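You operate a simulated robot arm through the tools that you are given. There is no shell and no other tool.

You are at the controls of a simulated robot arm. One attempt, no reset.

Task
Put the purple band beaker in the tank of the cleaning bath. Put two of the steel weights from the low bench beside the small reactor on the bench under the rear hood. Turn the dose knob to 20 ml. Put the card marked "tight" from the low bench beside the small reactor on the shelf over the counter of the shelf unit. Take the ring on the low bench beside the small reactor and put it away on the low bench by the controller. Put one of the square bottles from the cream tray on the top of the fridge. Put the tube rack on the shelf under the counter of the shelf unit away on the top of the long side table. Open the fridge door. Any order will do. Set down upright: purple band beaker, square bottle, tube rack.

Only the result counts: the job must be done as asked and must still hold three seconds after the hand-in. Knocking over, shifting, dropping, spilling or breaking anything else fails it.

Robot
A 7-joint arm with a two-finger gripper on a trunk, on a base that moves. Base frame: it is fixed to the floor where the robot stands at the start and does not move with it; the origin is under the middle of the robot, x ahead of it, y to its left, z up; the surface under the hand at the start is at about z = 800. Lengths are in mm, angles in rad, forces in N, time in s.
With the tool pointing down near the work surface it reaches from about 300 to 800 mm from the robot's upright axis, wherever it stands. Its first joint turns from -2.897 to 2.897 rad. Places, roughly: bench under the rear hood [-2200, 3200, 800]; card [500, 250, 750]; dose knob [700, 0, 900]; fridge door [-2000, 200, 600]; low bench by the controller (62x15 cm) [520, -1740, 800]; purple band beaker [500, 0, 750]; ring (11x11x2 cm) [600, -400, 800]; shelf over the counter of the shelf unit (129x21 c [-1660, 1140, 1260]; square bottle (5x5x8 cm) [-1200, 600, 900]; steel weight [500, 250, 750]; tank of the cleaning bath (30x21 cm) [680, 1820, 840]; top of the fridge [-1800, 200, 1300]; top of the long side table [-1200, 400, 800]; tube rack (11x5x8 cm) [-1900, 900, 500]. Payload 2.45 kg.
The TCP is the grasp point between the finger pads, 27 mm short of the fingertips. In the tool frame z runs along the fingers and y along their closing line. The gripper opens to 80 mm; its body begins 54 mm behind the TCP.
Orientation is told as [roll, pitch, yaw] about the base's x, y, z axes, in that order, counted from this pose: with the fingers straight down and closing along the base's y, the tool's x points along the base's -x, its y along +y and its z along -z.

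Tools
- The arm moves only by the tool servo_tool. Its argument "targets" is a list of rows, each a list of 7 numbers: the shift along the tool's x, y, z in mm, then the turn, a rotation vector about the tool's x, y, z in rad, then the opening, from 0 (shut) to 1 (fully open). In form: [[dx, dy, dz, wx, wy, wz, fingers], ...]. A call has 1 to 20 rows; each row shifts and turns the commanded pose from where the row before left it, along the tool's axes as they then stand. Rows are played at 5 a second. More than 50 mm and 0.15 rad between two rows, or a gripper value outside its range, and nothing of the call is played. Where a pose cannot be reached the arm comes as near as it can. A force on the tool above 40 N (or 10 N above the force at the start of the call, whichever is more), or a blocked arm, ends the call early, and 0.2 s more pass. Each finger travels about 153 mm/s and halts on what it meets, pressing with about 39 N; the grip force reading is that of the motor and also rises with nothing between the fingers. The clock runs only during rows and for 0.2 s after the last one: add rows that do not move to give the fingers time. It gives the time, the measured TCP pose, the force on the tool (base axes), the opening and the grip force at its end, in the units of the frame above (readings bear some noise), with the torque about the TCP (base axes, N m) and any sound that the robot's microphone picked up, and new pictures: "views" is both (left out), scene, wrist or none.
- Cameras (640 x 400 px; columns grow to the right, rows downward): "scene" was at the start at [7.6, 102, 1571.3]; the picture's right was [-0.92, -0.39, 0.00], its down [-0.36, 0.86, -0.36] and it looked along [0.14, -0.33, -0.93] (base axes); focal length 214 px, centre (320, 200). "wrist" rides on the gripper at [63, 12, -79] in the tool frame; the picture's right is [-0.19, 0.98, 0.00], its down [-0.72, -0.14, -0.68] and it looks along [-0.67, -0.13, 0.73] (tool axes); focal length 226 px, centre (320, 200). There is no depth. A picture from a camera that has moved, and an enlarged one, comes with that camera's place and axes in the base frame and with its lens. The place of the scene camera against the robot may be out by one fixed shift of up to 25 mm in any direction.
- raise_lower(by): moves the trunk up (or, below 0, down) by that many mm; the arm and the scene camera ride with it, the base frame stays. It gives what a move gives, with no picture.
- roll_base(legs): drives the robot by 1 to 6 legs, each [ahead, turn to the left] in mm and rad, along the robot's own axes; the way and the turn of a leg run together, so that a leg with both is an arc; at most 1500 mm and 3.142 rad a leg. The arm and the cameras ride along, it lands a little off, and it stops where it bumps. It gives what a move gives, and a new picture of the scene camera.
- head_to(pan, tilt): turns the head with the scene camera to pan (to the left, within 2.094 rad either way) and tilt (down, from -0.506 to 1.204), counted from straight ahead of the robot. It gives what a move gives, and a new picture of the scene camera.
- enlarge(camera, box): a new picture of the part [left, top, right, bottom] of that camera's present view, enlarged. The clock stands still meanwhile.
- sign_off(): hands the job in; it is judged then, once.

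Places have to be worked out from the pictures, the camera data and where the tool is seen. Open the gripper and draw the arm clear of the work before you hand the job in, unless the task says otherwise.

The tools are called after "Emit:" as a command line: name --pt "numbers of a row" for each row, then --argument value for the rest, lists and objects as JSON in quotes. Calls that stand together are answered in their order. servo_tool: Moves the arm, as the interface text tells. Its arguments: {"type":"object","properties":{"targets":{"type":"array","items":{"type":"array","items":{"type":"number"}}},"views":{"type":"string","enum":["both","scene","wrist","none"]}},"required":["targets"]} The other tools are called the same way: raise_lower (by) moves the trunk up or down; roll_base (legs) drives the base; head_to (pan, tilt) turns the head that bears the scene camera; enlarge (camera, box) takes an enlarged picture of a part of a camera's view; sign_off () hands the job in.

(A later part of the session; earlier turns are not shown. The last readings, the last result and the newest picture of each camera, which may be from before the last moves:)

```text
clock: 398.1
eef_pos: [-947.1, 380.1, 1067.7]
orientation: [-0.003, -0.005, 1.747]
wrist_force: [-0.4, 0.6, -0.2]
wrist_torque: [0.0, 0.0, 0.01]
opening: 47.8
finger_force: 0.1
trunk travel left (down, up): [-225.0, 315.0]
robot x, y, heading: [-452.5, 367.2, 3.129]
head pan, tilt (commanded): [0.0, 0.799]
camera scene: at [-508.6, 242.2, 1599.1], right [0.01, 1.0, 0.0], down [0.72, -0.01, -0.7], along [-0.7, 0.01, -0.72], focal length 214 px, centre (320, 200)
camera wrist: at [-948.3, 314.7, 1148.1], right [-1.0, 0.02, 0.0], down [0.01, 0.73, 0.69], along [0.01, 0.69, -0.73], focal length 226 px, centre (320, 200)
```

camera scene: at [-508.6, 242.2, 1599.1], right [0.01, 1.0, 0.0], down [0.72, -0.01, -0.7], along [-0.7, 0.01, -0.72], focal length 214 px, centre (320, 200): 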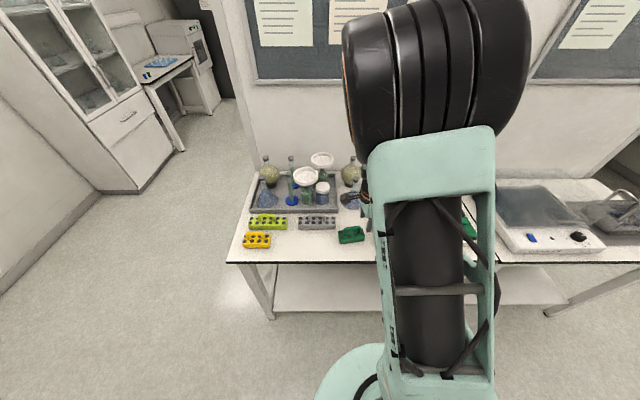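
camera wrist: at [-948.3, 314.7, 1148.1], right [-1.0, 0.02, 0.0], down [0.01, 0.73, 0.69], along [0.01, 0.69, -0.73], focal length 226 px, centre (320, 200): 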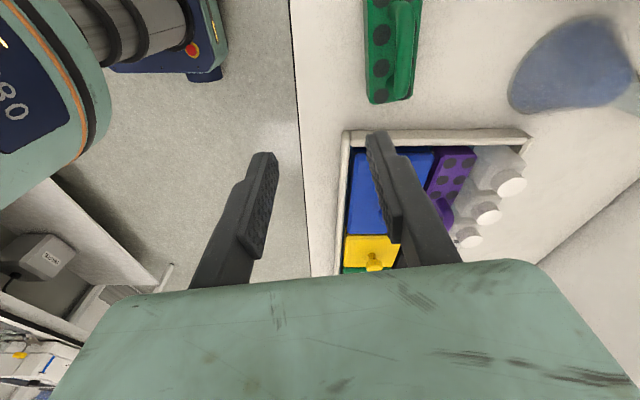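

The caps are at about (-1186, 503), (-1178, 551) and (-1175, 608). I go above the first one.

Emit:
servo_tool --pt "-27.2 35.7 0 0 0 0 0.7" --pt "-27.2 35.7 0 0 0 0 0.7" --pt "-27.2 35.7 0 0 0 0 0.7" --pt "-27.2 35.7 0 0 0 0 0.7" --pt "-27.2 35.7 0 0 0 0 0.7" --pt "-27.2 35.7 0 0 0 0 0.7" --pt "0 0 0 0 0 -0.147 0.7" --pt "0 0 0 0 0 0 0.7" --views "both"

Emit:
enlarge --camera "wrist" --box '[220, 20, 420, 160]'

```text
clock: 399.9
eef_pos: [-1187.1, 503.1, 1068.0]
orientation: [-0.003, -0.004, 1.895]
wrist_force: [0.2, -0.3, 0.4]
wrist_torque: [0.04, 0.01, 0.01]
opening: 55.9
finger_force: 0.1
trunk travel left (down, up): [-225.0, 315.0]
robot x, y, heading: [-454.0, 364.2, 3.13]
head pan, tilt (commanded): [0.0, 0.799]
camera scene: at [-508.4, 242.0, 1599.0], right [0.01, 1.0, 0.0], down [0.72, -0.01, -0.7], along [-0.7, 0.01, -0.72], focal length 214 px, centre (320, 200)
camera wrist: at [-1179.5, 438.5, 1148.4], right [-0.99, -0.13, 0.0], down [-0.1, 0.72, 0.68], along [-0.09, 0.68, -0.73], focal length 226 px, centre (320, 200)
```

scene: 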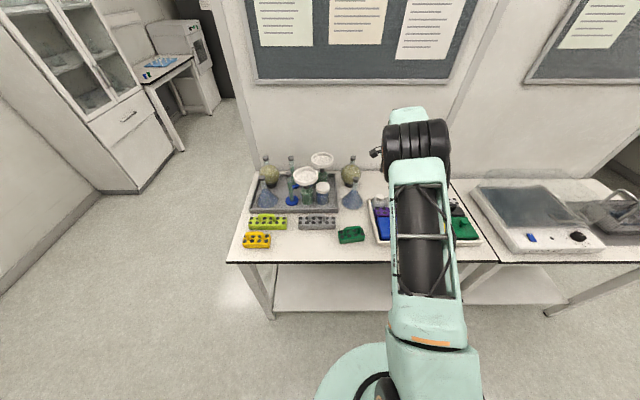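
wrist: 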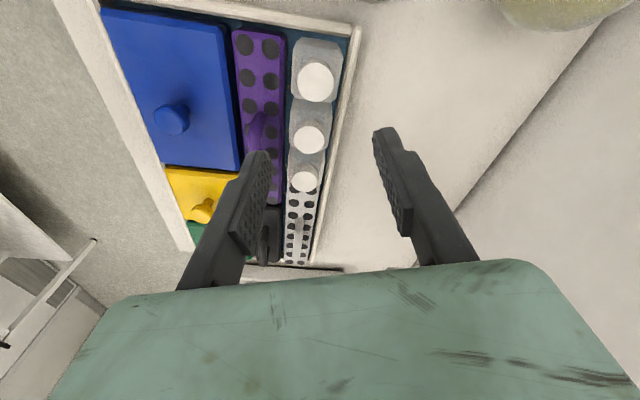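

```text
2.86 times, centred on (320, 90) of wrist
camera zoom: at [-1179.5, 438.5, 1148.4], right [-0.99, -0.13, 0.0], down [-0.1, 0.72, 0.68], along [-0.09, 0.68, -0.73], focal length 646 px, centre (320, 514)
```

zoom: 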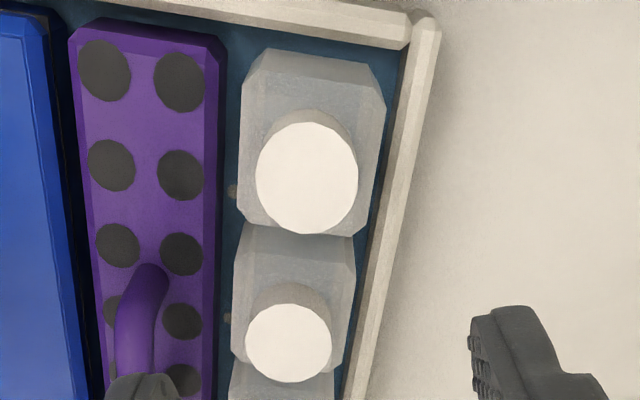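

The first cap is at (-1183, 500.5), its top at z≈932 and 32 mm across. I correct the tool's place and angle and descend to grip the cap.

Emit:
servo_tool --pt "3.6 -3 0 0 0 0.147 0.65" --pt "0 0 40 0 0 0 0.65" --pt "0 0 40 0 0 0 0.65" --pt "0 0 25 0 0 0 0.65" --pt "0 0 0 0 0 0 0.65" --views "wrist"

Emit:
enlarge --camera "wrist" --box '[200, 60, 440, 210]'

```text
clock: 401.1
eef_pos: [-1184.0, 502.5, 962.1]
orientation: [-0.002, -0.006, 1.746]
wrist_force: [0.4, 0.0, 0.0]
wrist_torque: [-0.04, -0.01, -0.03]
opening: 52.2
finger_force: 0.0
trunk travel left (down, up): [-225.0, 315.0]
robot x, y, heading: [-449.5, 367.5, 3.135]
head pan, tilt (commanded): [0.0, 0.799]
camera wrist: at [-1184.8, 436.4, 1042.3], right [-1.0, 0.02, 0.0], down [0.01, 0.73, 0.69], along [0.01, 0.69, -0.73], focal length 226 px, centre (320, 200)
```

wrist: 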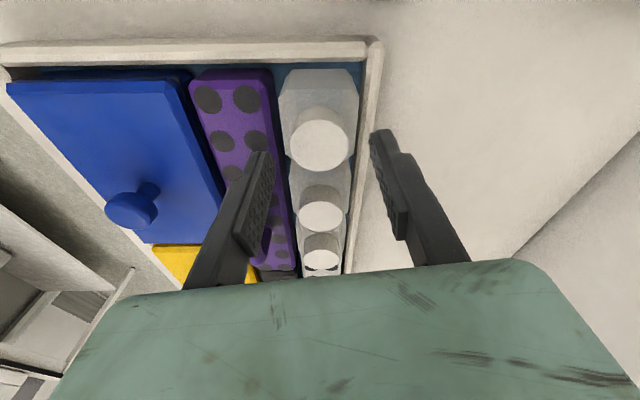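

```text
2.67 times, centred on (320, 135) of wrist
camera zoom: at [-1184.8, 436.4, 1042.3], right [-1.0, 0.02, 0.0], down [0.01, 0.73, 0.69], along [0.01, 0.69, -0.73], focal length 603 px, centre (320, 373)
```

zoom: 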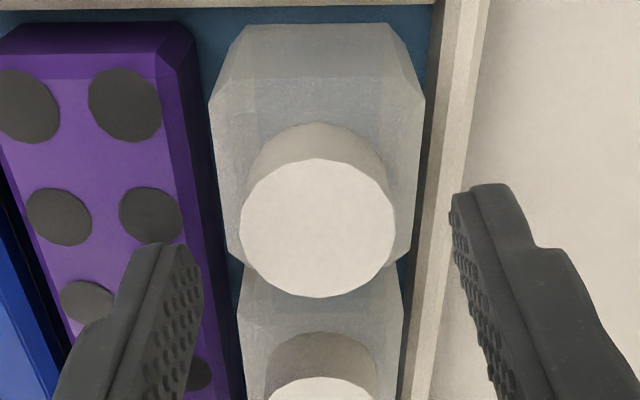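

Well aligned. I go down the last 19 mm and close on the cap.

Emit:
servo_tool --pt "2.5 0 10 0 0 0 0.65" --pt "0 0 10 0 0 0 0.65" --pt "0 0 0 0 0 0 0.5" --pt "0 0 0 0 0 0 0.3" --pt "0 0 0 0 0 0 0.25" --pt "0 0 0 0 0 0 0.25" --views "wrist"

```text
clock: 402.5
eef_pos: [-1185.9, 499.8, 942.2]
orientation: [-0.002, -0.004, 1.749]
wrist_force: [-0.3, -0.3, 0.7]
wrist_torque: [-0.03, 0.0, 0.02]
opening: 30.8
finger_force: 38.5
trunk travel left (down, up): [-225.0, 315.0]
robot x, y, heading: [-451.2, 371.8, 3.128]
head pan, tilt (commanded): [0.0, 0.799]
camera wrist: at [-1185.5, 433.4, 1022.9], right [-1.0, 0.02, 0.0], down [0.01, 0.73, 0.69], along [0.01, 0.68, -0.73], focal length 226 px, centre (320, 200)
```

wrist: 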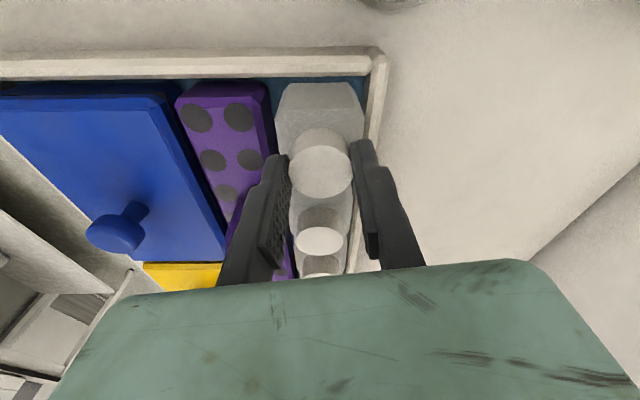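

The cap is gripped at 31 mm. I lift straight up.

Emit:
servo_tool --pt "0 0 -12 0 0 0 0.25" --pt "0 0 -20 0 0 0 0.25" --pt "0 0 -35 0 0 0 0.25" --pt "0 0 -45 0 0 0 0.25" --pt "0 0 -45 0 0 0 0.25" --pt "0 0 -45 0 0 0 0.25" --pt "0 0 0 0 0 0 0.25" --views "both"

```text
clock: 404.1
eef_pos: [-1183.5, 497.9, 1143.9]
orientation: [-0.004, -0.007, 1.747]
wrist_force: [0.2, 0.0, -1.6]
wrist_torque: [-0.01, 0.0, 0.03]
opening: 30.7
finger_force: 39.1
trunk travel left (down, up): [-225.0, 315.0]
robot x, y, heading: [-451.8, 372.9, 3.127]
head pan, tilt (commanded): [0.0, 0.799]
camera scene: at [-508.9, 242.3, 1599.0], right [0.01, 1.0, 0.0], down [0.72, -0.01, -0.7], along [-0.7, 0.01, -0.72], focal length 214 px, centre (320, 200)
camera wrist: at [-1184.7, 431.6, 1224.2], right [-1.0, 0.02, 0.0], down [0.01, 0.73, 0.69], along [0.01, 0.69, -0.73], focal length 226 px, centre (320, 200)
```

scene: 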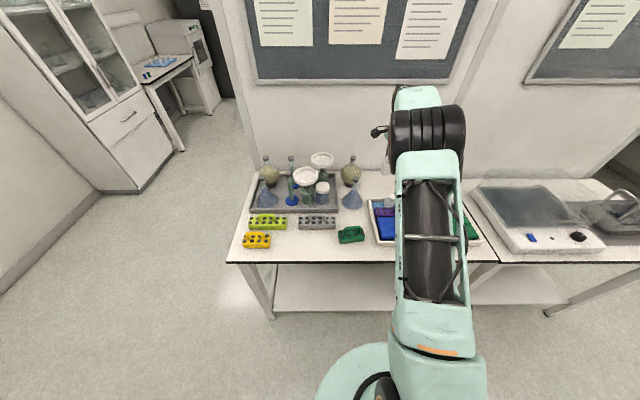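
wrist: 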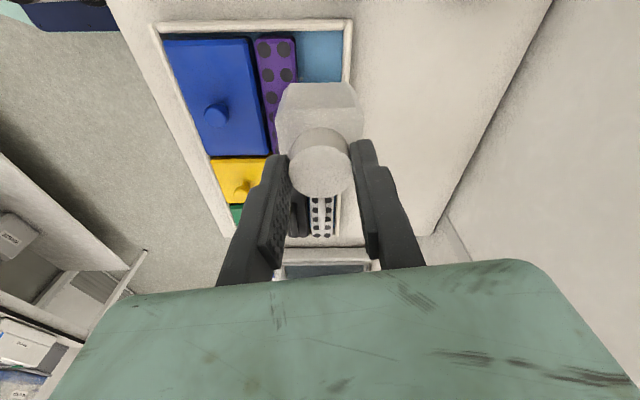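

The bottle hangs free. I draw it in and drive round the south end of the partition to the fridge's side.

Emit:
servo_tool --pt "23.7 -37 0 0 0 0 0.25" --pt "23.7 -37 0 0 0 0 0.25" --pt "23.7 -37 0 0 0 0 0.25" --pt "23.7 -37 0 0 0 0 0.25" --pt "23.7 -37 0 0 0 0 0.25" --pt "23.7 -37 0 0 0 0 0.25" --pt "23.7 -37 0 0 0 0 0.25" --views "none"

Emit:
roll_base --legs '[[0, 1.585], [1070, 0], [0, -1.571]]'

```text
clock: 405.7
eef_pos: [-898.8, 377.9, 1139.9]
orientation: [-0.001, -0.005, 1.749]
wrist_force: [0.1, -0.5, -1.9]
wrist_torque: [-0.01, 0.01, -0.01]
opening: 30.5
finger_force: 39.0
trunk travel left (down, up): [-225.0, 315.0]
robot x, y, heading: [-450.9, 370.8, 3.132]
head pan, tilt (commanded): [0.0, 0.799]
```

```text
clock: 419.1
eef_pos: [-854.8, -716.1, 1139.9]
orientation: [-0.001, -0.006, 1.823]
wrist_force: [-0.5, -0.4, -1.5]
wrist_torque: [0.0, -0.03, 0.0]
opening: 30.7
finger_force: 38.6
trunk travel left (down, up): [-225.0, 315.0]
robot x, y, heading: [-411.8, -690.4, -3.072]
head pan, tilt (commanded): [0.0, 0.799]
camera scene: at [-453.2, -822.2, 1599.1], right [-0.07, 1.0, 0.0], down [0.72, 0.05, -0.7], along [-0.7, -0.05, -0.72], focal length 214 px, centre (320, 200)
```

scene: 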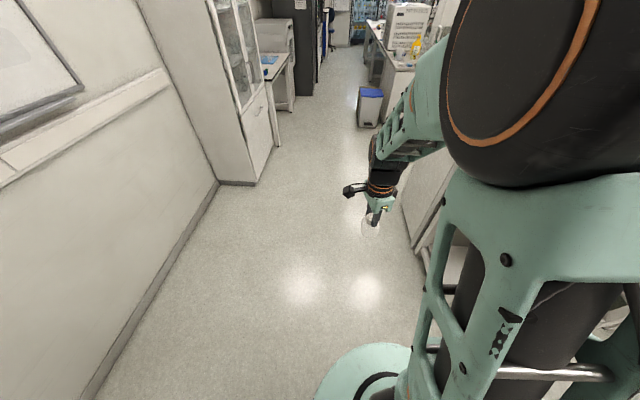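

I correct the heading and continue west to the fridge's south side, then turn towards it.

Emit:
roll_base --legs '[[0, -0.069], [1430, 0], [0, -1.571]]'

Emit:
raise_lower --by 300

Emit:
head_to --pan 0.0 --tilt 0.6

```text
clock: 430.6
eef_pos: [-1816.8, -240.1, 1139.6]
orientation: [-0.001, -0.005, 0.165]
wrist_force: [0.6, 0.5, -1.7]
wrist_torque: [-0.01, -0.02, -0.02]
opening: 30.5
finger_force: 39.1
trunk travel left (down, up): [-225.0, 315.0]
robot x, y, heading: [-1834.5, -690.9, 1.545]
head pan, tilt (commanded): [0.0, 0.799]
camera scene: at [-1966.0, -612.0, 1599.1], right [1.0, -0.02, 0.0], down [-0.02, -0.72, -0.7], along [0.02, 0.7, -0.72], focal length 214 px, centre (320, 200)
```

scene: 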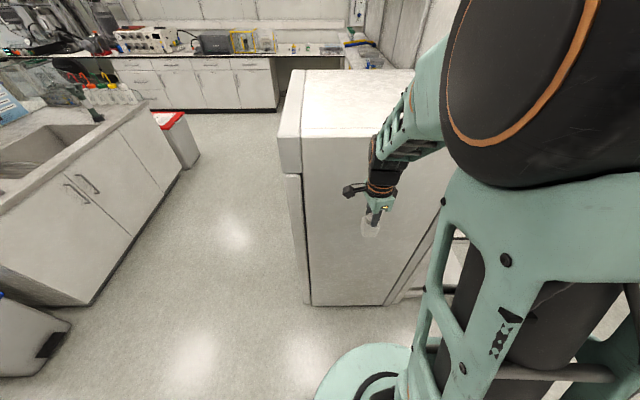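

```text
clock: 433.6
eef_pos: [-1817.6, -241.8, 1440.5]
orientation: [-0.004, -0.005, 0.166]
wrist_force: [-0.7, 0.8, -1.1]
wrist_torque: [-0.01, 0.0, -0.02]
opening: 30.7
finger_force: 38.8
trunk travel left (down, up): [-525.0, 15.0]
robot x, y, heading: [-1829.3, -692.1, 1.543]
head pan, tilt (commanded): [0.0, 0.799]
```

```text
clock: 434.3
eef_pos: [-1816.9, -240.4, 1440.6]
orientation: [0.0, -0.006, 0.163]
wrist_force: [0.4, 0.4, -1.7]
wrist_torque: [0.0, -0.01, 0.04]
opening: 30.7
finger_force: 38.8
trunk travel left (down, up): [-525.0, 15.0]
robot x, y, heading: [-1834.0, -688.2, 1.546]
head pan, tilt (commanded): [0.0, 0.6]
camera scene: at [-1965.9, -604.2, 1915.9], right [1.0, -0.02, 0.0], down [-0.01, -0.57, -0.82], along [0.02, 0.82, -0.57], focal length 214 px, centre (320, 200)
```

scene: 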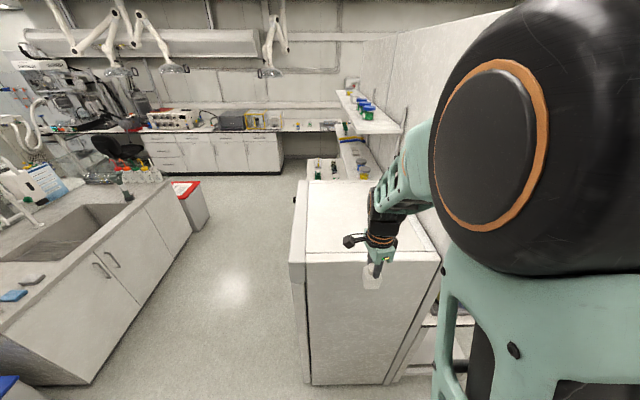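

Now at the fridge's south side; its top spans about x -2040…-1530, y -95…485 and is empty. I raise the bottle a bit, move closer, and bring it over the top.

Emit:
servo_tool --pt "0 0 -40 0 0 0 0.25" --pt "0 0 0 0 0 0 0.25" --views "none"

Emit:
roll_base --legs '[[130, 0]]'

Emit:
servo_tool --pt "-7 41.9 0 0 0 0 0.25" --pt "-7 41.9 0 0 0 0 0.25" --pt "-7 41.9 0 0 0 0 0.25" --pt "-7 41.9 0 0 0 0 0.25" --pt "0 0 30 0 0 0 0.25" --pt "0 0 0 0 0 0 0.25" --views "both"

```text
clock: 434.9
eef_pos: [-1818.2, -238.4, 1479.1]
orientation: [-0.003, -0.006, 0.165]
wrist_force: [-0.1, 0.7, -1.1]
wrist_torque: [-0.04, 0.0, 0.0]
opening: 30.5
finger_force: 38.9
trunk travel left (down, up): [-525.0, 15.0]
robot x, y, heading: [-1831.2, -686.9, 1.549]
head pan, tilt (commanded): [0.0, 0.6]
```

```text
clock: 436.2
eef_pos: [-1815.7, -107.8, 1478.4]
orientation: [-0.002, -0.006, 0.167]
wrist_force: [-0.3, 0.2, -2.6]
wrist_torque: [-0.03, -0.05, 0.02]
opening: 30.6
finger_force: 39.3
trunk travel left (down, up): [-525.0, 15.0]
robot x, y, heading: [-1828.6, -562.5, 1.554]
head pan, tilt (commanded): [0.0, 0.6]
camera scene: at [-1963.3, -471.5, 1915.9], right [1.0, -0.02, 0.0], down [-0.01, -0.57, -0.82], along [0.02, 0.82, -0.57], focal length 214 px, centre (320, 200)
```

scene: 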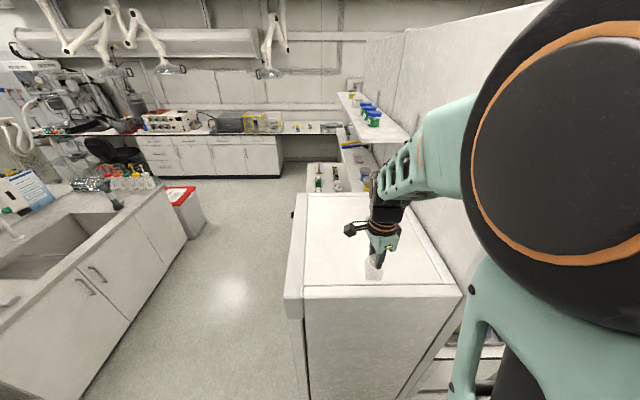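

```text
clock: 437.6
eef_pos: [-1813.7, 60.3, 1449.8]
orientation: [-0.002, -0.005, 0.167]
wrist_force: [-0.8, -0.5, -1.7]
wrist_torque: [-0.01, -0.03, 0.0]
opening: 30.5
finger_force: 38.8
trunk travel left (down, up): [-525.0, 15.0]
robot x, y, heading: [-1827.6, -555.6, 1.548]
head pan, tilt (commanded): [0.0, 0.6]
camera scene: at [-1963.3, -472.6, 1915.9], right [1.0, -0.02, 0.0], down [-0.01, -0.57, -0.82], along [0.02, 0.82, -0.57], focal length 214 px, centre (320, 200)
camera wrist: at [-1878.9, 61.6, 1530.1], right [0.03, 1.0, 0.0], down [0.73, -0.02, 0.69], along [0.68, -0.02, -0.73], focal length 226 px, centre (320, 200)
```

scene: 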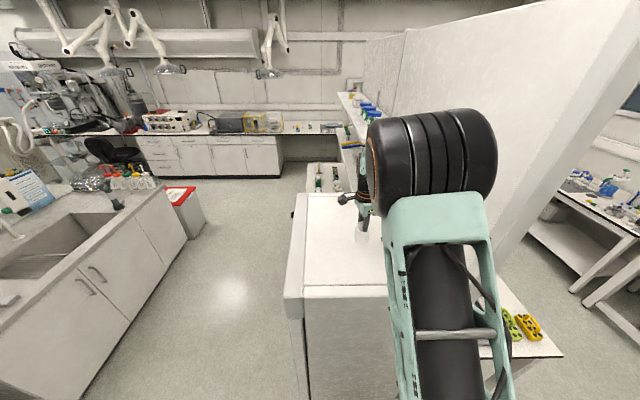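
wrist: 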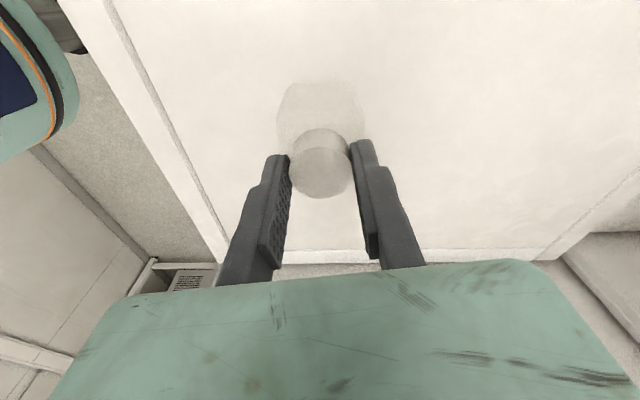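

The bottle is over the fridge top. I lower it step by step.

Emit:
servo_tool --pt "0 0 25 0 0 0 0.25" --pt "0 0 12 0 0 0 0.25" --pt "0 0 5 0 0 0 0.25" --pt "0 0 0 0 0 0 0.25" --views "none"

Emit:
servo_tool --pt "0 0 4 0 0 0 0.25" --pt "0 0 3 0 0 0 0.25" --pt "0 0 0 0 0 0 0.25" --views "wrist"

```text
clock: 438.6
eef_pos: [-1815.6, 60.1, 1407.8]
orientation: [-0.002, -0.005, 0.167]
wrist_force: [0.1, -0.5, -1.2]
wrist_torque: [-0.03, -0.01, -0.01]
opening: 30.4
finger_force: 39.3
trunk travel left (down, up): [-525.0, 15.0]
robot x, y, heading: [-1827.3, -559.7, 1.549]
head pan, tilt (commanded): [0.0, 0.6]
```

```text
clock: 439.4
eef_pos: [-1815.2, 60.1, 1400.0]
orientation: [-0.004, -0.005, 0.168]
wrist_force: [0.7, 0.2, -2.4]
wrist_torque: [-0.03, 0.01, -0.03]
opening: 30.9
finger_force: 39.2
trunk travel left (down, up): [-525.0, 15.0]
robot x, y, heading: [-1827.2, -560.0, 1.55]
head pan, tilt (commanded): [0.0, 0.6]
camera wrist: at [-1880.0, 60.9, 1480.6], right [0.03, 1.0, 0.0], down [0.73, -0.02, 0.69], along [0.68, -0.02, -0.73], focal length 226 px, centre (320, 200)
```

wrist: 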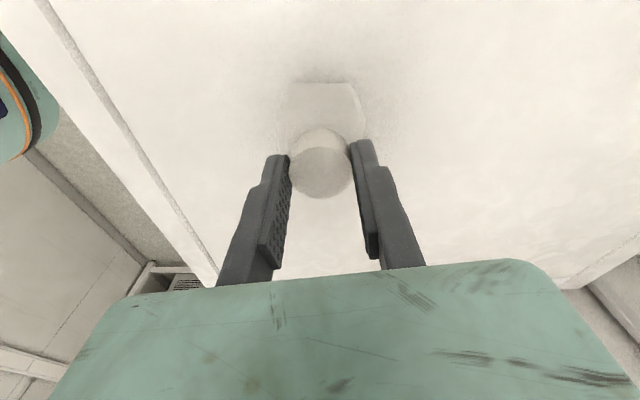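

The base is very near the surface (its shadow closes in). I go on in 2 mm steps.

Emit:
servo_tool --pt "0 0 3 0 0 0 0.25" --pt "0 0 2 0 0 0 0.25" --pt "0 0 0 0 0 0 0.25" --views "none"

Emit:
servo_tool --pt "0 0 2 0 0 0 0.25" --pt "0 0 1 0 0 0 0.25" --pt "0 0 0 0 0 0 0.25" --views "none"

```text
clock: 440.2
eef_pos: [-1814.4, 58.1, 1400.4]
orientation: [0.006, -0.006, 0.168]
wrist_force: [1.3, 1.7, 38.9]
wrist_torque: [-0.14, -0.11, 0.02]
opening: 30.7
finger_force: 38.8
trunk travel left (down, up): [-525.0, 15.0]
robot x, y, heading: [-1830.4, -557.6, 1.553]
head pan, tilt (commanded): [0.0, 0.6]
```

```text
clock: 440.6
eef_pos: [-1815.6, 62.7, 1399.4]
orientation: [0.01, -0.008, 0.168]
wrist_force: [-0.7, -2.9, 16.8]
wrist_torque: [-0.59, 0.15, 0.03]
opening: 30.6
finger_force: 38.7
trunk travel left (down, up): [-525.0, 15.0]
robot x, y, heading: [-1828.8, -561.2, 1.55]
head pan, tilt (commanded): [0.0, 0.6]
stopped in row 1: the force on the tool passed its limit at 52 N (the readings are from after the stop); the commanded pose is now the measured one
```

It stands on the top (contact). I relieve the pressure, correct the slight roll, and open.

Emit:
servo_tool --pt "0 0 -1.5 0 0 0 0.25" --pt "0 0 0 0 0 0 0.25" --views "none"

Emit:
servo_tool --pt "0 0 0 0 0 0 0.4" --pt "0 0 0 0 0 0 0.55" --pt "0 0 0 0 0 0 0.65" --pt "0 0 0 0 0 0 0.65" --views "wrist"

```text
clock: 441.2
eef_pos: [-1814.5, 62.2, 1399.9]
orientation: [0.01, -0.007, 0.168]
wrist_force: [1.9, -1.0, 12.7]
wrist_torque: [-0.05, -0.02, -0.04]
opening: 30.5
finger_force: 38.5
trunk travel left (down, up): [-525.0, 15.0]
robot x, y, heading: [-1825.6, -555.6, 1.552]
head pan, tilt (commanded): [0.0, 0.6]
```

```text
clock: 442.2
eef_pos: [-1814.4, 63.1, 1399.7]
orientation: [0.008, -0.008, 0.168]
wrist_force: [-1.8, 3.8, 16.8]
wrist_torque: [-0.07, 0.12, -0.04]
opening: 44.9
finger_force: 0.1
trunk travel left (down, up): [-525.0, 15.0]
robot x, y, heading: [-1831.7, -558.0, 1.555]
head pan, tilt (commanded): [0.0, 0.6]
camera wrist: at [-1881.0, 63.1, 1480.3], right [0.03, 1.0, 0.01], down [0.73, -0.03, 0.69], along [0.69, -0.01, -0.73], focal length 226 px, centre (320, 200)
```

wrist: 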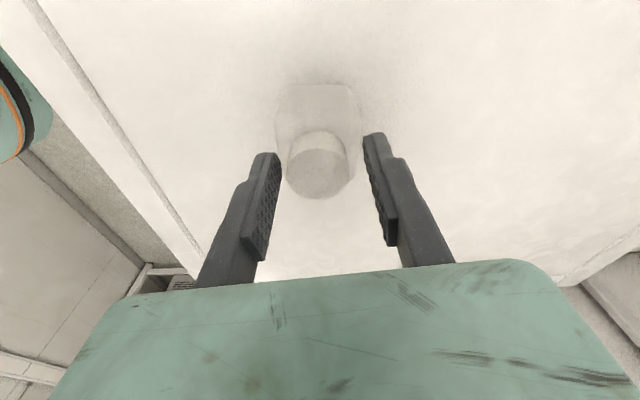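

The fingertips rest on the bottle's shoulders. I rise gently straight up.

Emit:
servo_tool --pt "0 0 -3 0 0 0 0.56" --pt "0 0 -4 0 0 0 0.62" --pt "0 0 -8 0 0 0 0.65" --pt "0 0 0 0 0 0 0.65" --views "wrist"

```text
clock: 443.2
eef_pos: [-1815.8, 60.9, 1413.7]
orientation: [0.006, -0.005, 0.168]
wrist_force: [0.4, -0.5, 0.0]
wrist_torque: [-0.05, -0.02, 0.0]
opening: 52.1
finger_force: 0.0
trunk travel left (down, up): [-525.0, 15.0]
robot x, y, heading: [-1828.5, -558.7, 1.548]
head pan, tilt (commanded): [0.0, 0.6]
camera wrist: at [-1880.7, 62.7, 1494.4], right [0.03, 1.0, 0.01], down [0.73, -0.02, 0.69], along [0.69, -0.01, -0.73], focal length 226 px, centre (320, 200)
```

wrist: 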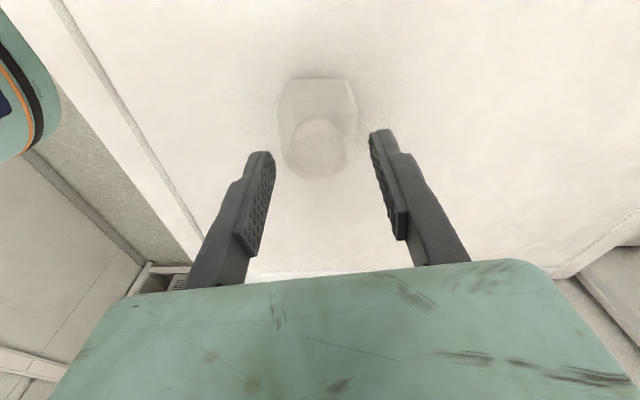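

The bottle stands upright, free of the fingers. I rise well clear and take a look with both cameras.

Emit:
servo_tool --pt "0 0 -30 0 0 0 0.65" --pt "0 0 -35 0 0 0 0.65" --pt "7 -41.9 0 0 0 0 0.65" --pt "7 -41.9 0 0 0 0 0.65" --pt "7 -41.9 0 0 0 0 0.65" --pt "7 -41.9 0 0 0 0 0.65" --views "both"

Emit:
enlarge --camera "scene" --box '[280, 160, 440, 300]'

```text
clock: 444.6
eef_pos: [-1815.3, -108.2, 1478.5]
orientation: [0.009, -0.007, 0.167]
wrist_force: [0.6, 0.2, 0.6]
wrist_torque: [0.04, 0.01, -0.02]
opening: 51.8
finger_force: 0.1
trunk travel left (down, up): [-525.0, 15.0]
robot x, y, heading: [-1832.3, -558.3, 1.553]
head pan, tilt (commanded): [0.0, 0.6]
camera scene: at [-1962.7, -475.4, 1916.1], right [1.0, -0.02, 0.0], down [-0.01, -0.56, -0.83], along [0.02, 0.83, -0.56], focal length 214 px, centre (320, 200)
camera wrist: at [-1880.2, -109.1, 1559.0], right [0.03, 1.0, 0.01], down [0.73, -0.03, 0.69], along [0.69, -0.01, -0.73], focal length 226 px, centre (320, 200)
```

scene: 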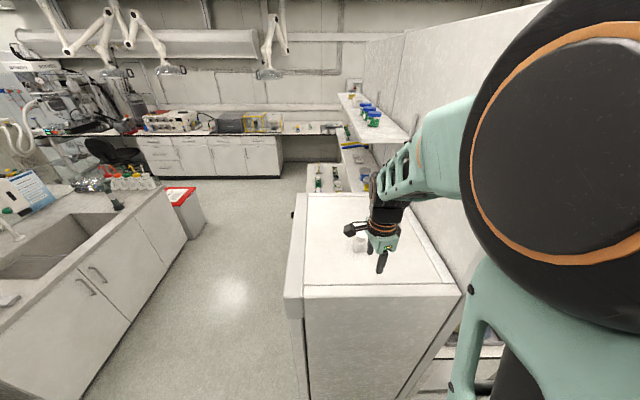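
wrist: 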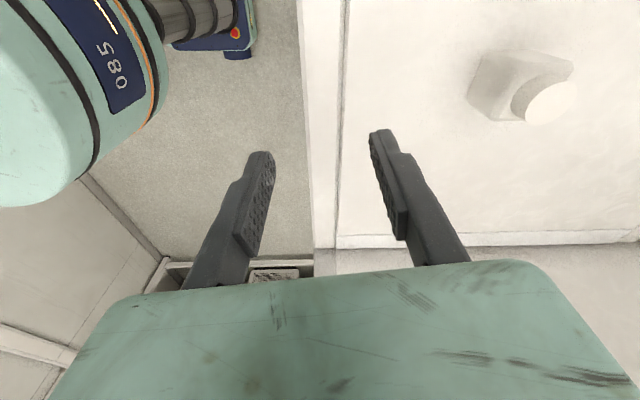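

```text
2.86 times, centred on (360, 230) of scene
camera zoom: at [-1962.7, -475.4, 1916.1], right [1.0, -0.02, 0.0], down [-0.01, -0.56, -0.83], along [0.02, 0.83, -0.56], focal length 613 px, centre (206, 114)
```

zoom: 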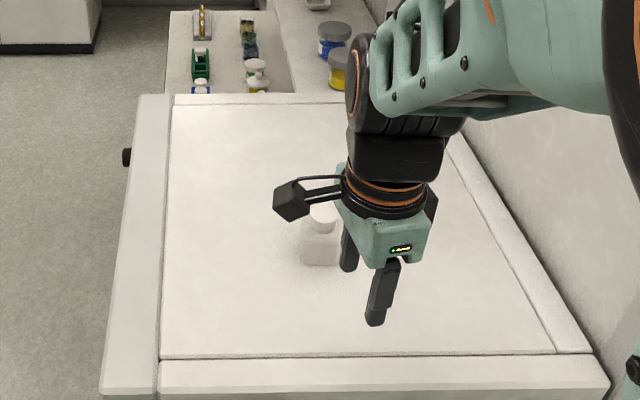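

The bottle stands upright on the fridge top. I'll fetch the card before opening the door, so the aisle stays free. I back away, lower the trunk and drive back to the pump bench.

Emit:
roll_base --legs '[[-140, 0], [0, -1.553], [900, 0], [900, 0], [0, 1.571]]'

Emit:
raise_lower --by -300

```text
clock: 462.4
eef_pos: [-26.2, -225.8, 1477.5]
orientation: [0.006, -0.009, 0.208]
wrist_force: [0.6, 0.4, 0.2]
wrist_torque: [-0.01, 0.04, 0.04]
opening: 52.0
finger_force: 0.1
trunk travel left (down, up): [-525.0, 15.0]
robot x, y, heading: [-18.7, -676.3, 1.594]
head pan, tilt (commanded): [0.0, 0.6]
camera scene: at [-158.2, -596.6, 1915.9], right [1.0, 0.02, 0.0], down [0.01, -0.57, -0.82], along [-0.02, 0.82, -0.57], focal length 214 px, centre (320, 200)
```

scene: 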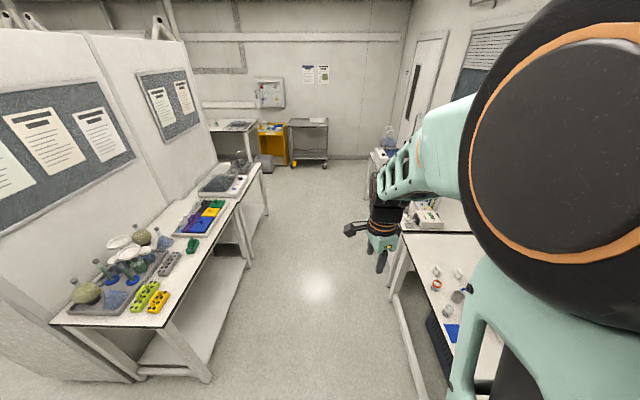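

```text
clock: 465.4
eef_pos: [-25.3, -224.7, 1178.4]
orientation: [0.007, -0.006, 0.208]
wrist_force: [0.1, -0.5, -0.4]
wrist_torque: [0.03, 0.0, -0.01]
opening: 52.2
finger_force: 0.1
trunk travel left (down, up): [-225.0, 315.0]
robot x, y, heading: [-22.2, -678.5, 1.591]
head pan, tilt (commanded): [0.0, 0.6]
```

The green rack on the table and all else looks right. I drive up beside the cards and turn to face the pump bench.

Emit:
roll_base --legs '[[0, -0.02], [870, 0], [0, -1.571]]'

Emit:
servo_tool --pt "0 0 0 0 0 -0.138 0.9" --pt "0 0 0 0 0 -0.138 0.9" --pt "0 0 0 0 0 -0.138 0.9" --pt "0 0 0 0 0 -0.138 0.9" --pt "0 0 0 0 0 -0.138 0.9" --pt "0 0 0 0 0 -0.138 0.9" --pt "0 0 0 0 0 -0.138 0.9" --pt "0 0 0 0 0 -0.138 0.9" --pt "0 0 0 0 0 -0.138 0.9" --pt "0 0 0 0 0 -0.138 0.9" --views "both"

```text
clock: 474.3
eef_pos: [423.4, 186.7, 1177.7]
orientation: [0.005, -0.007, -1.377]
wrist_force: [-0.5, 0.7, 0.5]
wrist_torque: [-0.01, 0.0, -0.01]
opening: 52.1
finger_force: 0.0
trunk travel left (down, up): [-225.0, 315.0]
robot x, y, heading: [-30.1, 189.9, 0.008]
head pan, tilt (commanded): [0.0, 0.6]
camera scene: at [44.9, 342.4, 1615.9], right [0.01, -1.0, 0.0], down [-0.57, 0.0, -0.82], along [0.82, 0.01, -0.57], focal length 214 px, centre (320, 200)
```

scene: 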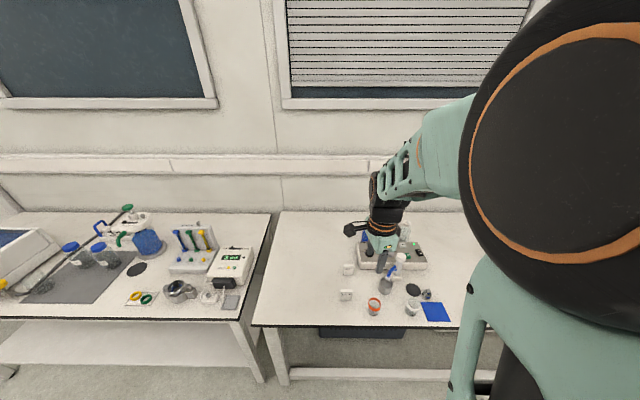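

```text
clock: 476.5
eef_pos: [423.5, 185.2, 1179.3]
orientation: [-0.005, -0.007, 0.007]
wrist_force: [0.5, 0.1, 0.2]
wrist_torque: [0.01, 0.01, -0.03]
opening: 71.7
finger_force: 0.0
trunk travel left (down, up): [-225.0, 315.0]
robot x, y, heading: [-30.4, 185.1, 0.006]
head pan, tilt (commanded): [0.0, 0.6]
camera scene: at [44.9, 342.5, 1615.9], right [0.01, -1.0, 0.0], down [-0.57, 0.0, -0.82], along [0.82, 0.01, -0.57], focal length 214 px, centre (320, 200)
camera wrist: at [359.2, 197.7, 1258.7], right [0.19, 0.98, 0.0], down [0.71, -0.13, 0.69], along [0.67, -0.13, -0.73], focal length 226 px, centre (320, 200)
```

scene: 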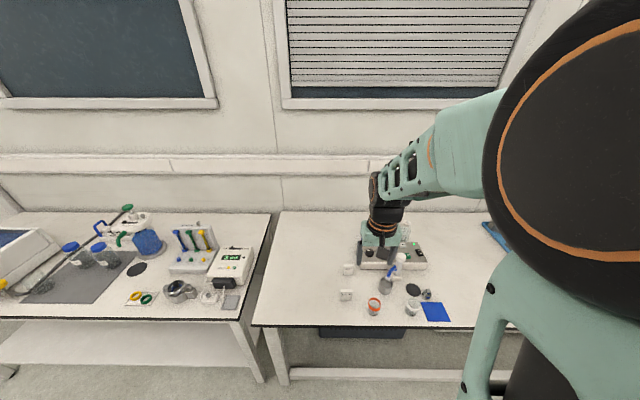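
wrist: 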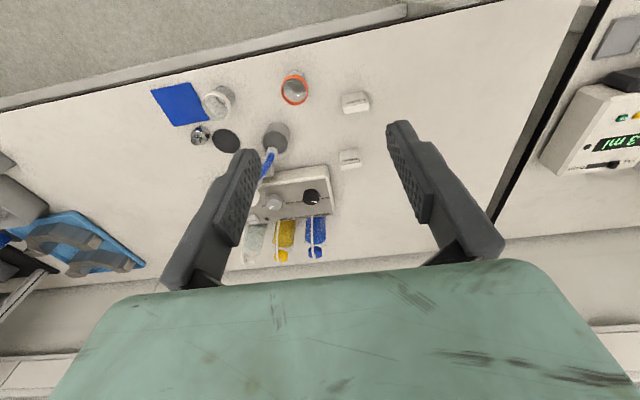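

I move closer above the cards to measure the one marked TIGHT.

Emit:
servo_tool --pt "-27.4 5 35.8 0 0 0 0.9" --pt "-27.4 5 35.8 0 0 0 0.9" --pt "-27.4 5 35.8 0 0 0 0.9" --pt "-27.4 5 35.8 0 0 0 0.9" --pt "-27.4 5 35.8 0 0 0 0.9" --pt "0 0 0 0 0 0 0.9" --views "wrist"

Emit:
enlarge --camera "wrist" --box '[240, 0, 440, 140]'

```text
clock: 477.9
eef_pos: [561.5, 211.6, 1000.9]
orientation: [-0.006, -0.01, 0.005]
wrist_force: [0.2, 0.0, 0.0]
wrist_torque: [-0.01, -0.01, -0.01]
opening: 71.8
finger_force: 0.1
trunk travel left (down, up): [-225.0, 315.0]
robot x, y, heading: [-25.9, 186.9, 0.006]
head pan, tilt (commanded): [0.0, 0.6]
camera wrist: at [497.0, 223.1, 1080.6], right [0.19, 0.98, 0.0], down [0.71, -0.14, 0.69], along [0.67, -0.13, -0.73], focal length 226 px, centre (320, 200)
```

wrist: 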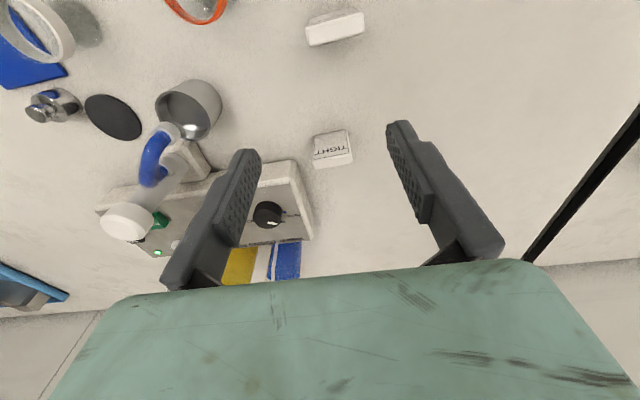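

```text
2.86 times, centred on (340, 70) of wrist
camera zoom: at [497.0, 223.1, 1080.6], right [0.19, 0.98, 0.0], down [0.71, -0.14, 0.69], along [0.67, -0.13, -0.73], focal length 646 px, centre (263, 571)
```

zoom: 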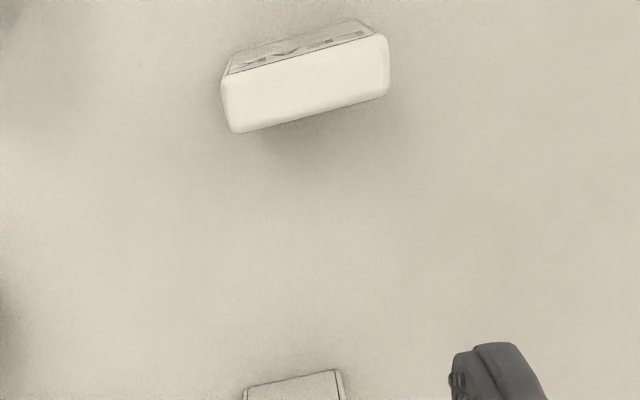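

Emit:
enlarge --camera "wrist" --box '[280, 100, 400, 190]'

Emit:
enlarge --camera "scene" --box '[320, 240, 440, 330]'

```text
4.44 times, centred on (340, 145) of wrist
camera zoom: at [497.0, 223.1, 1080.6], right [0.19, 0.98, 0.0], down [0.71, -0.14, 0.69], along [0.67, -0.13, -0.73], focal length 1005 px, centre (231, 444)
```

zoom: 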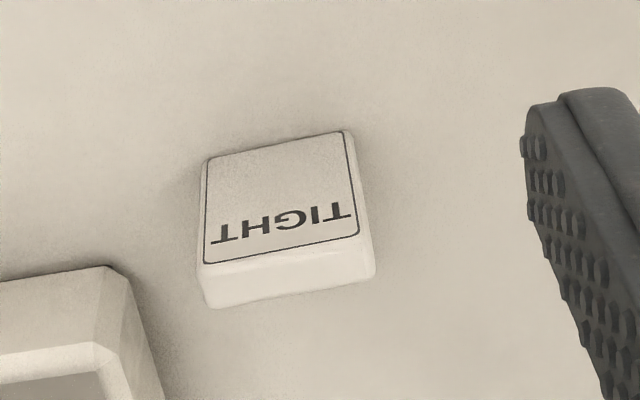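

```text
4.44 times, centred on (380, 285) of scene
camera zoom: at [45.3, 342.5, 1616.0], right [0.01, -1.0, 0.0], down [-0.57, 0.0, -0.82], along [0.82, 0.01, -0.57], focal length 953 px, centre (53, -178)
```

zoom: 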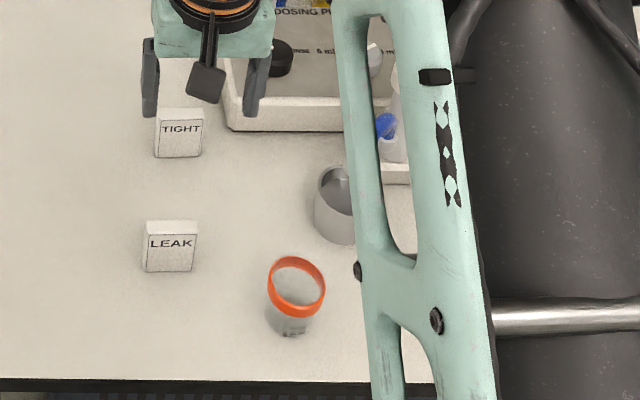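

The card stands almost upright: about 43 mm wide, 38 mm tall and 15 mm thick, at about (650, 208), close to the pump's side. I tilt the tool forward slightly and come nearer to measure the gap.

Emit:
servo_tool --pt "0 0 0 0 -0.15 0 0.65" --pt "0 0 0 0 -0.15 0 0.65" --pt "0 0 0 0 -0.05 0 0.65" --pt "-12.4 -1.8 39.6 0 0 0 0.65" --pt "-12.4 -1.8 39.6 0 0 0 0.65" --pt "0 0 0 0 0 0 0.65" --views "wrist"

Emit:
enlarge --camera "wrist" --box '[240, 100, 400, 220]'

```text
clock: 479.3
eef_pos: [614.2, 206.8, 932.1]
orientation: [-0.004, -0.357, 0.004]
wrist_force: [-1.1, 0.3, -0.9]
wrist_torque: [-0.02, 0.02, -0.03]
opening: 52.0
finger_force: 0.0
trunk travel left (down, up): [-225.0, 315.0]
robot x, y, heading: [-28.4, 185.9, 0.007]
head pan, tilt (commanded): [0.0, 0.6]
camera wrist: at [526.6, 219.0, 985.1], right [0.18, 0.98, 0.06], down [0.43, -0.14, 0.89], along [0.88, -0.13, -0.45], focal length 226 px, centre (320, 200)
```

wrist: 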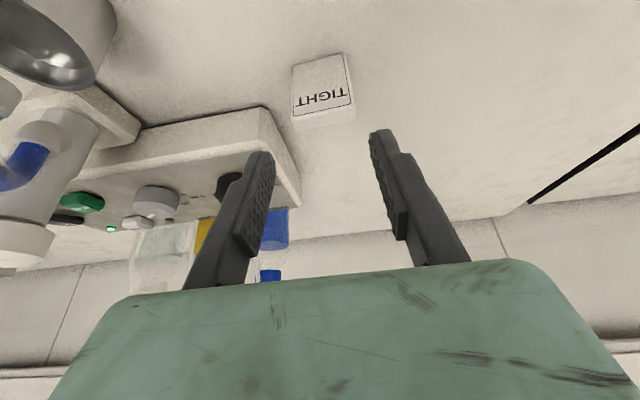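

```text
3.33 times, centred on (320, 160) of wrist
camera zoom: at [526.6, 219.0, 985.1], right [0.18, 0.98, 0.06], down [0.43, -0.14, 0.89], along [0.88, -0.13, -0.45], focal length 754 px, centre (320, 333)
```

zoom: 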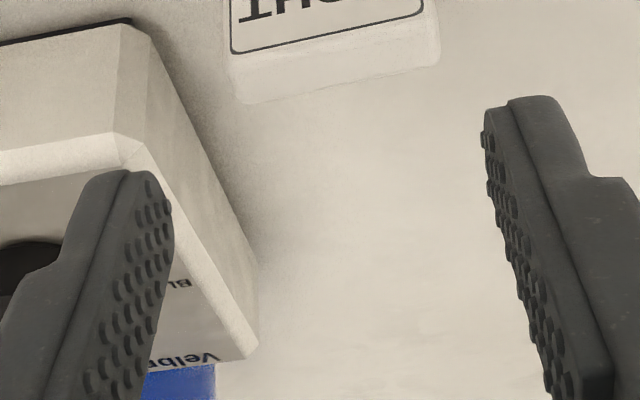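

Emit:
enlarge --camera "wrist" --box '[230, 30, 390, 150]'

```text
3.33 times, centred on (310, 90) of wrist
camera zoom: at [526.6, 219.0, 985.1], right [0.18, 0.98, 0.06], down [0.43, -0.14, 0.89], along [0.88, -0.13, -0.45], focal length 754 px, centre (353, 567)
```

zoom: 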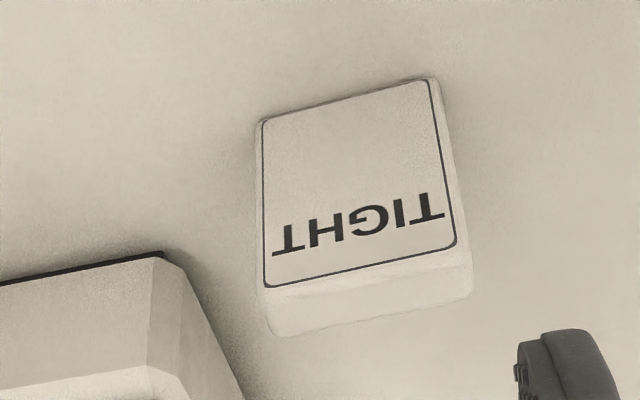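

The card is about 46 mm wide (y 186–232), 14 mm thick and its top is at z≈853; the pump's side is at y≈155, leaving room for a finger. I advance along the tool axis to grip its upper part.

Emit:
servo_tool --pt "0 1.1 33 0 0 0 0.74" --pt "0 1.1 33 0 0 0 0.74" --pt "0 0 22 0 0 0 0.74" --pt "0 0 0 0 0 0 0.74" --views "both"

Emit:
enlarge --camera "wrist" --box '[230, 80, 410, 215]'

```text
clock: 480.3
eef_pos: [643.5, 209.4, 851.1]
orientation: [-0.005, -0.356, 0.005]
wrist_force: [-0.4, -0.9, -1.0]
wrist_torque: [-0.01, -0.01, -0.01]
opening: 59.2
finger_force: 0.0
trunk travel left (down, up): [-225.0, 315.0]
robot x, y, heading: [-26.9, 190.0, 0.01]
head pan, tilt (commanded): [0.0, 0.6]
camera scene: at [45.2, 342.5, 1615.9], right [0.01, -1.0, 0.0], down [-0.57, 0.0, -0.82], along [0.82, 0.01, -0.57], focal length 214 px, centre (320, 200)
camera wrist: at [556.1, 221.2, 904.3], right [0.18, 0.98, 0.06], down [0.43, -0.14, 0.89], along [0.88, -0.13, -0.45], focal length 226 px, centre (320, 200)
```

scene: 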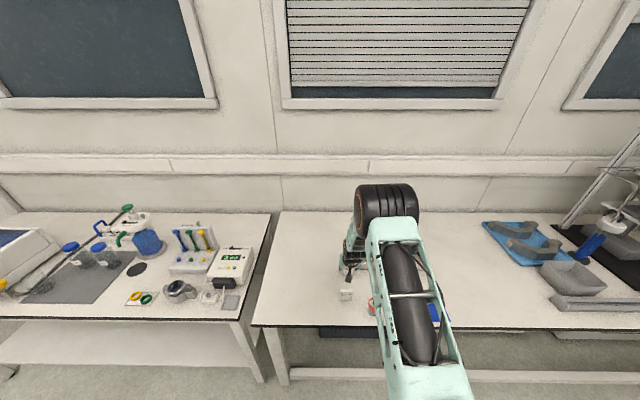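
wrist: 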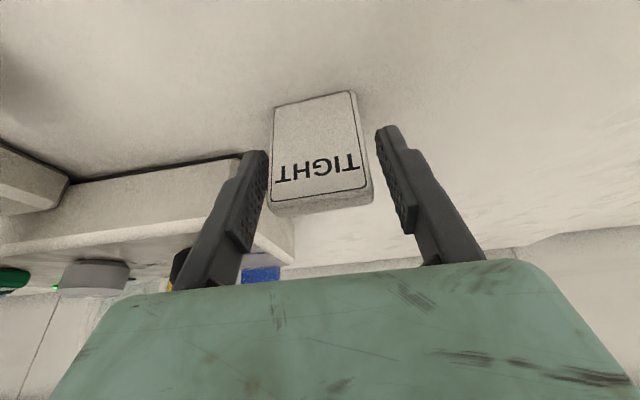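

```text
2.96 times, centred on (320, 148) of wrist
camera zoom: at [556.1, 221.2, 904.3], right [0.18, 0.98, 0.06], down [0.43, -0.14, 0.89], along [0.88, -0.13, -0.45], focal length 670 px, centre (320, 356)
```

zoom: 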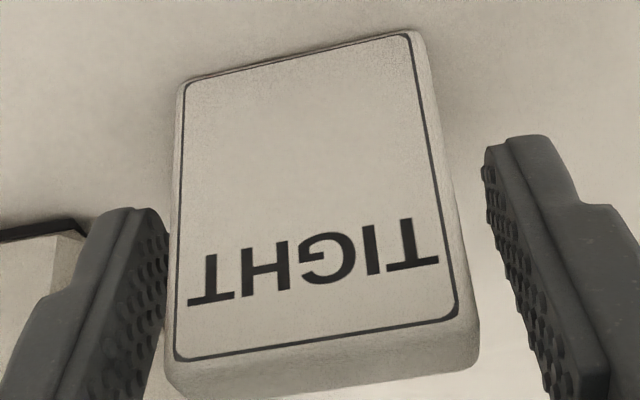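

The card is between the fingers, slightly left of centre. I shift 3 mm, go 9 mm deeper, and close.

Emit:
servo_tool --pt "0 -3 0 0 0 0 0.74" --pt "0 0 5 0 0 0 0.74" --pt "0 0 4 0 0 0 0.74" --pt "0 0 0 0 0 0 0.62" --pt "0 0 0 0 0 0 0.5" --pt "0 0 0 0 0 0 0.4" --pt "0 0 0 0 0 0 0.4" --views "wrist"

```text
clock: 481.9
eef_pos: [646.9, 207.5, 842.4]
orientation: [-0.005, -0.356, 0.004]
wrist_force: [0.5, 0.9, -0.5]
wrist_torque: [-0.04, -0.01, 0.01]
opening: 44.6
finger_force: 38.2
trunk travel left (down, up): [-225.0, 315.0]
robot x, y, heading: [-31.3, 187.9, 0.007]
head pan, tilt (commanded): [0.0, 0.6]
camera wrist: at [558.8, 217.9, 896.2], right [0.18, 0.98, 0.06], down [0.44, -0.14, 0.89], along [0.88, -0.13, -0.45], focal length 226 px, centre (320, 200)
```

wrist: 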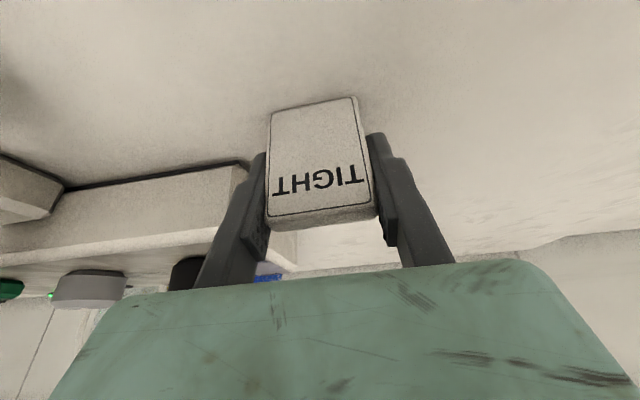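

Gripped at 44.6 mm. I lift straight up and check.

Emit:
servo_tool --pt "-3.5 0 -9.4 0 0 0 0.4" --pt "-7 0 -18.7 0 0 0 0.4" --pt "-14 0 -37.5 0 0 0 0.4" --pt "-15.7 0 -42 0 0 0 0.4" --pt "-15.7 0 -42 0 0 0 0.4" --pt "-15.7 0 -42 0 0 0 0.4" --pt "-15.7 0 -42 0 0 0 0.4" --pt "0 0 0 0 0 0 0.4" --views "both"

```text
clock: 483.7
eef_pos: [646.7, 204.8, 1093.5]
orientation: [-0.005, -0.357, 0.004]
wrist_force: [0.3, 0.2, -0.1]
wrist_torque: [-0.01, 0.02, 0.02]
opening: 44.7
finger_force: 38.7
trunk travel left (down, up): [-225.0, 315.0]
robot x, y, heading: [-27.0, 187.2, 0.007]
head pan, tilt (commanded): [0.0, 0.6]
camera scene: at [44.9, 342.5, 1615.9], right [0.01, -1.0, 0.0], down [-0.57, 0.0, -0.82], along [0.82, 0.01, -0.57], focal length 214 px, centre (320, 200)
camera wrist: at [558.8, 216.9, 1147.5], right [0.18, 0.98, 0.06], down [0.44, -0.14, 0.89], along [0.88, -0.13, -0.45], focal length 226 px, centre (320, 200)
```

scene: 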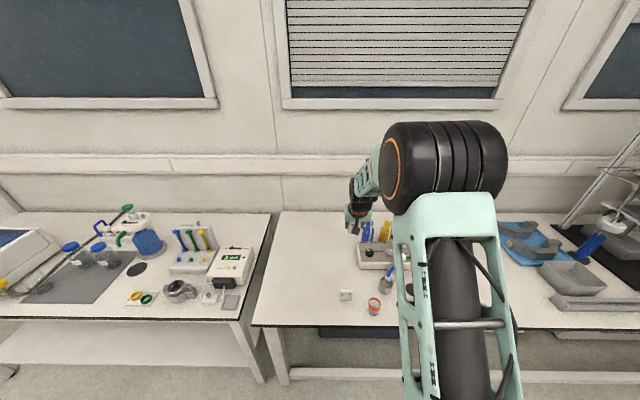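
wrist: 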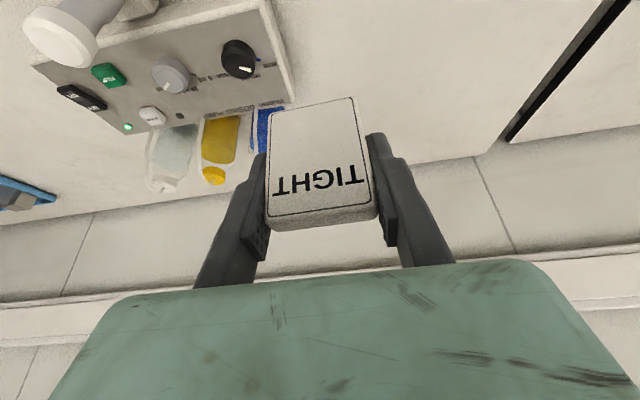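

The card is held. While here, I check the dose knob once more.

Emit:
enlarge --camera "wrist" --box '[80, 20, 280, 140]'

```text
3.20 times, centred on (180, 80) of wrist
camera zoom: at [558.8, 216.9, 1147.5], right [0.18, 0.98, 0.06], down [0.44, -0.14, 0.89], along [0.88, -0.13, -0.45], focal length 723 px, centre (768, 584)
```

zoom: 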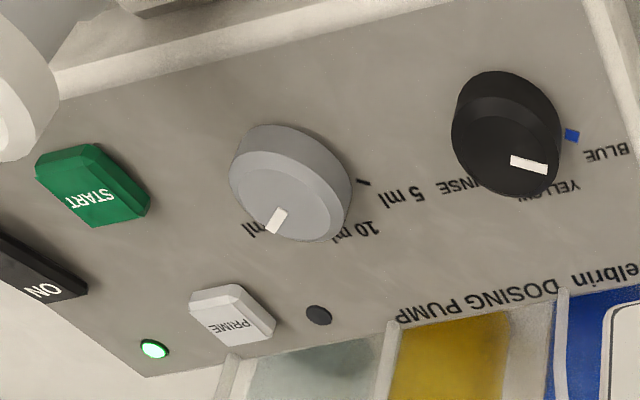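

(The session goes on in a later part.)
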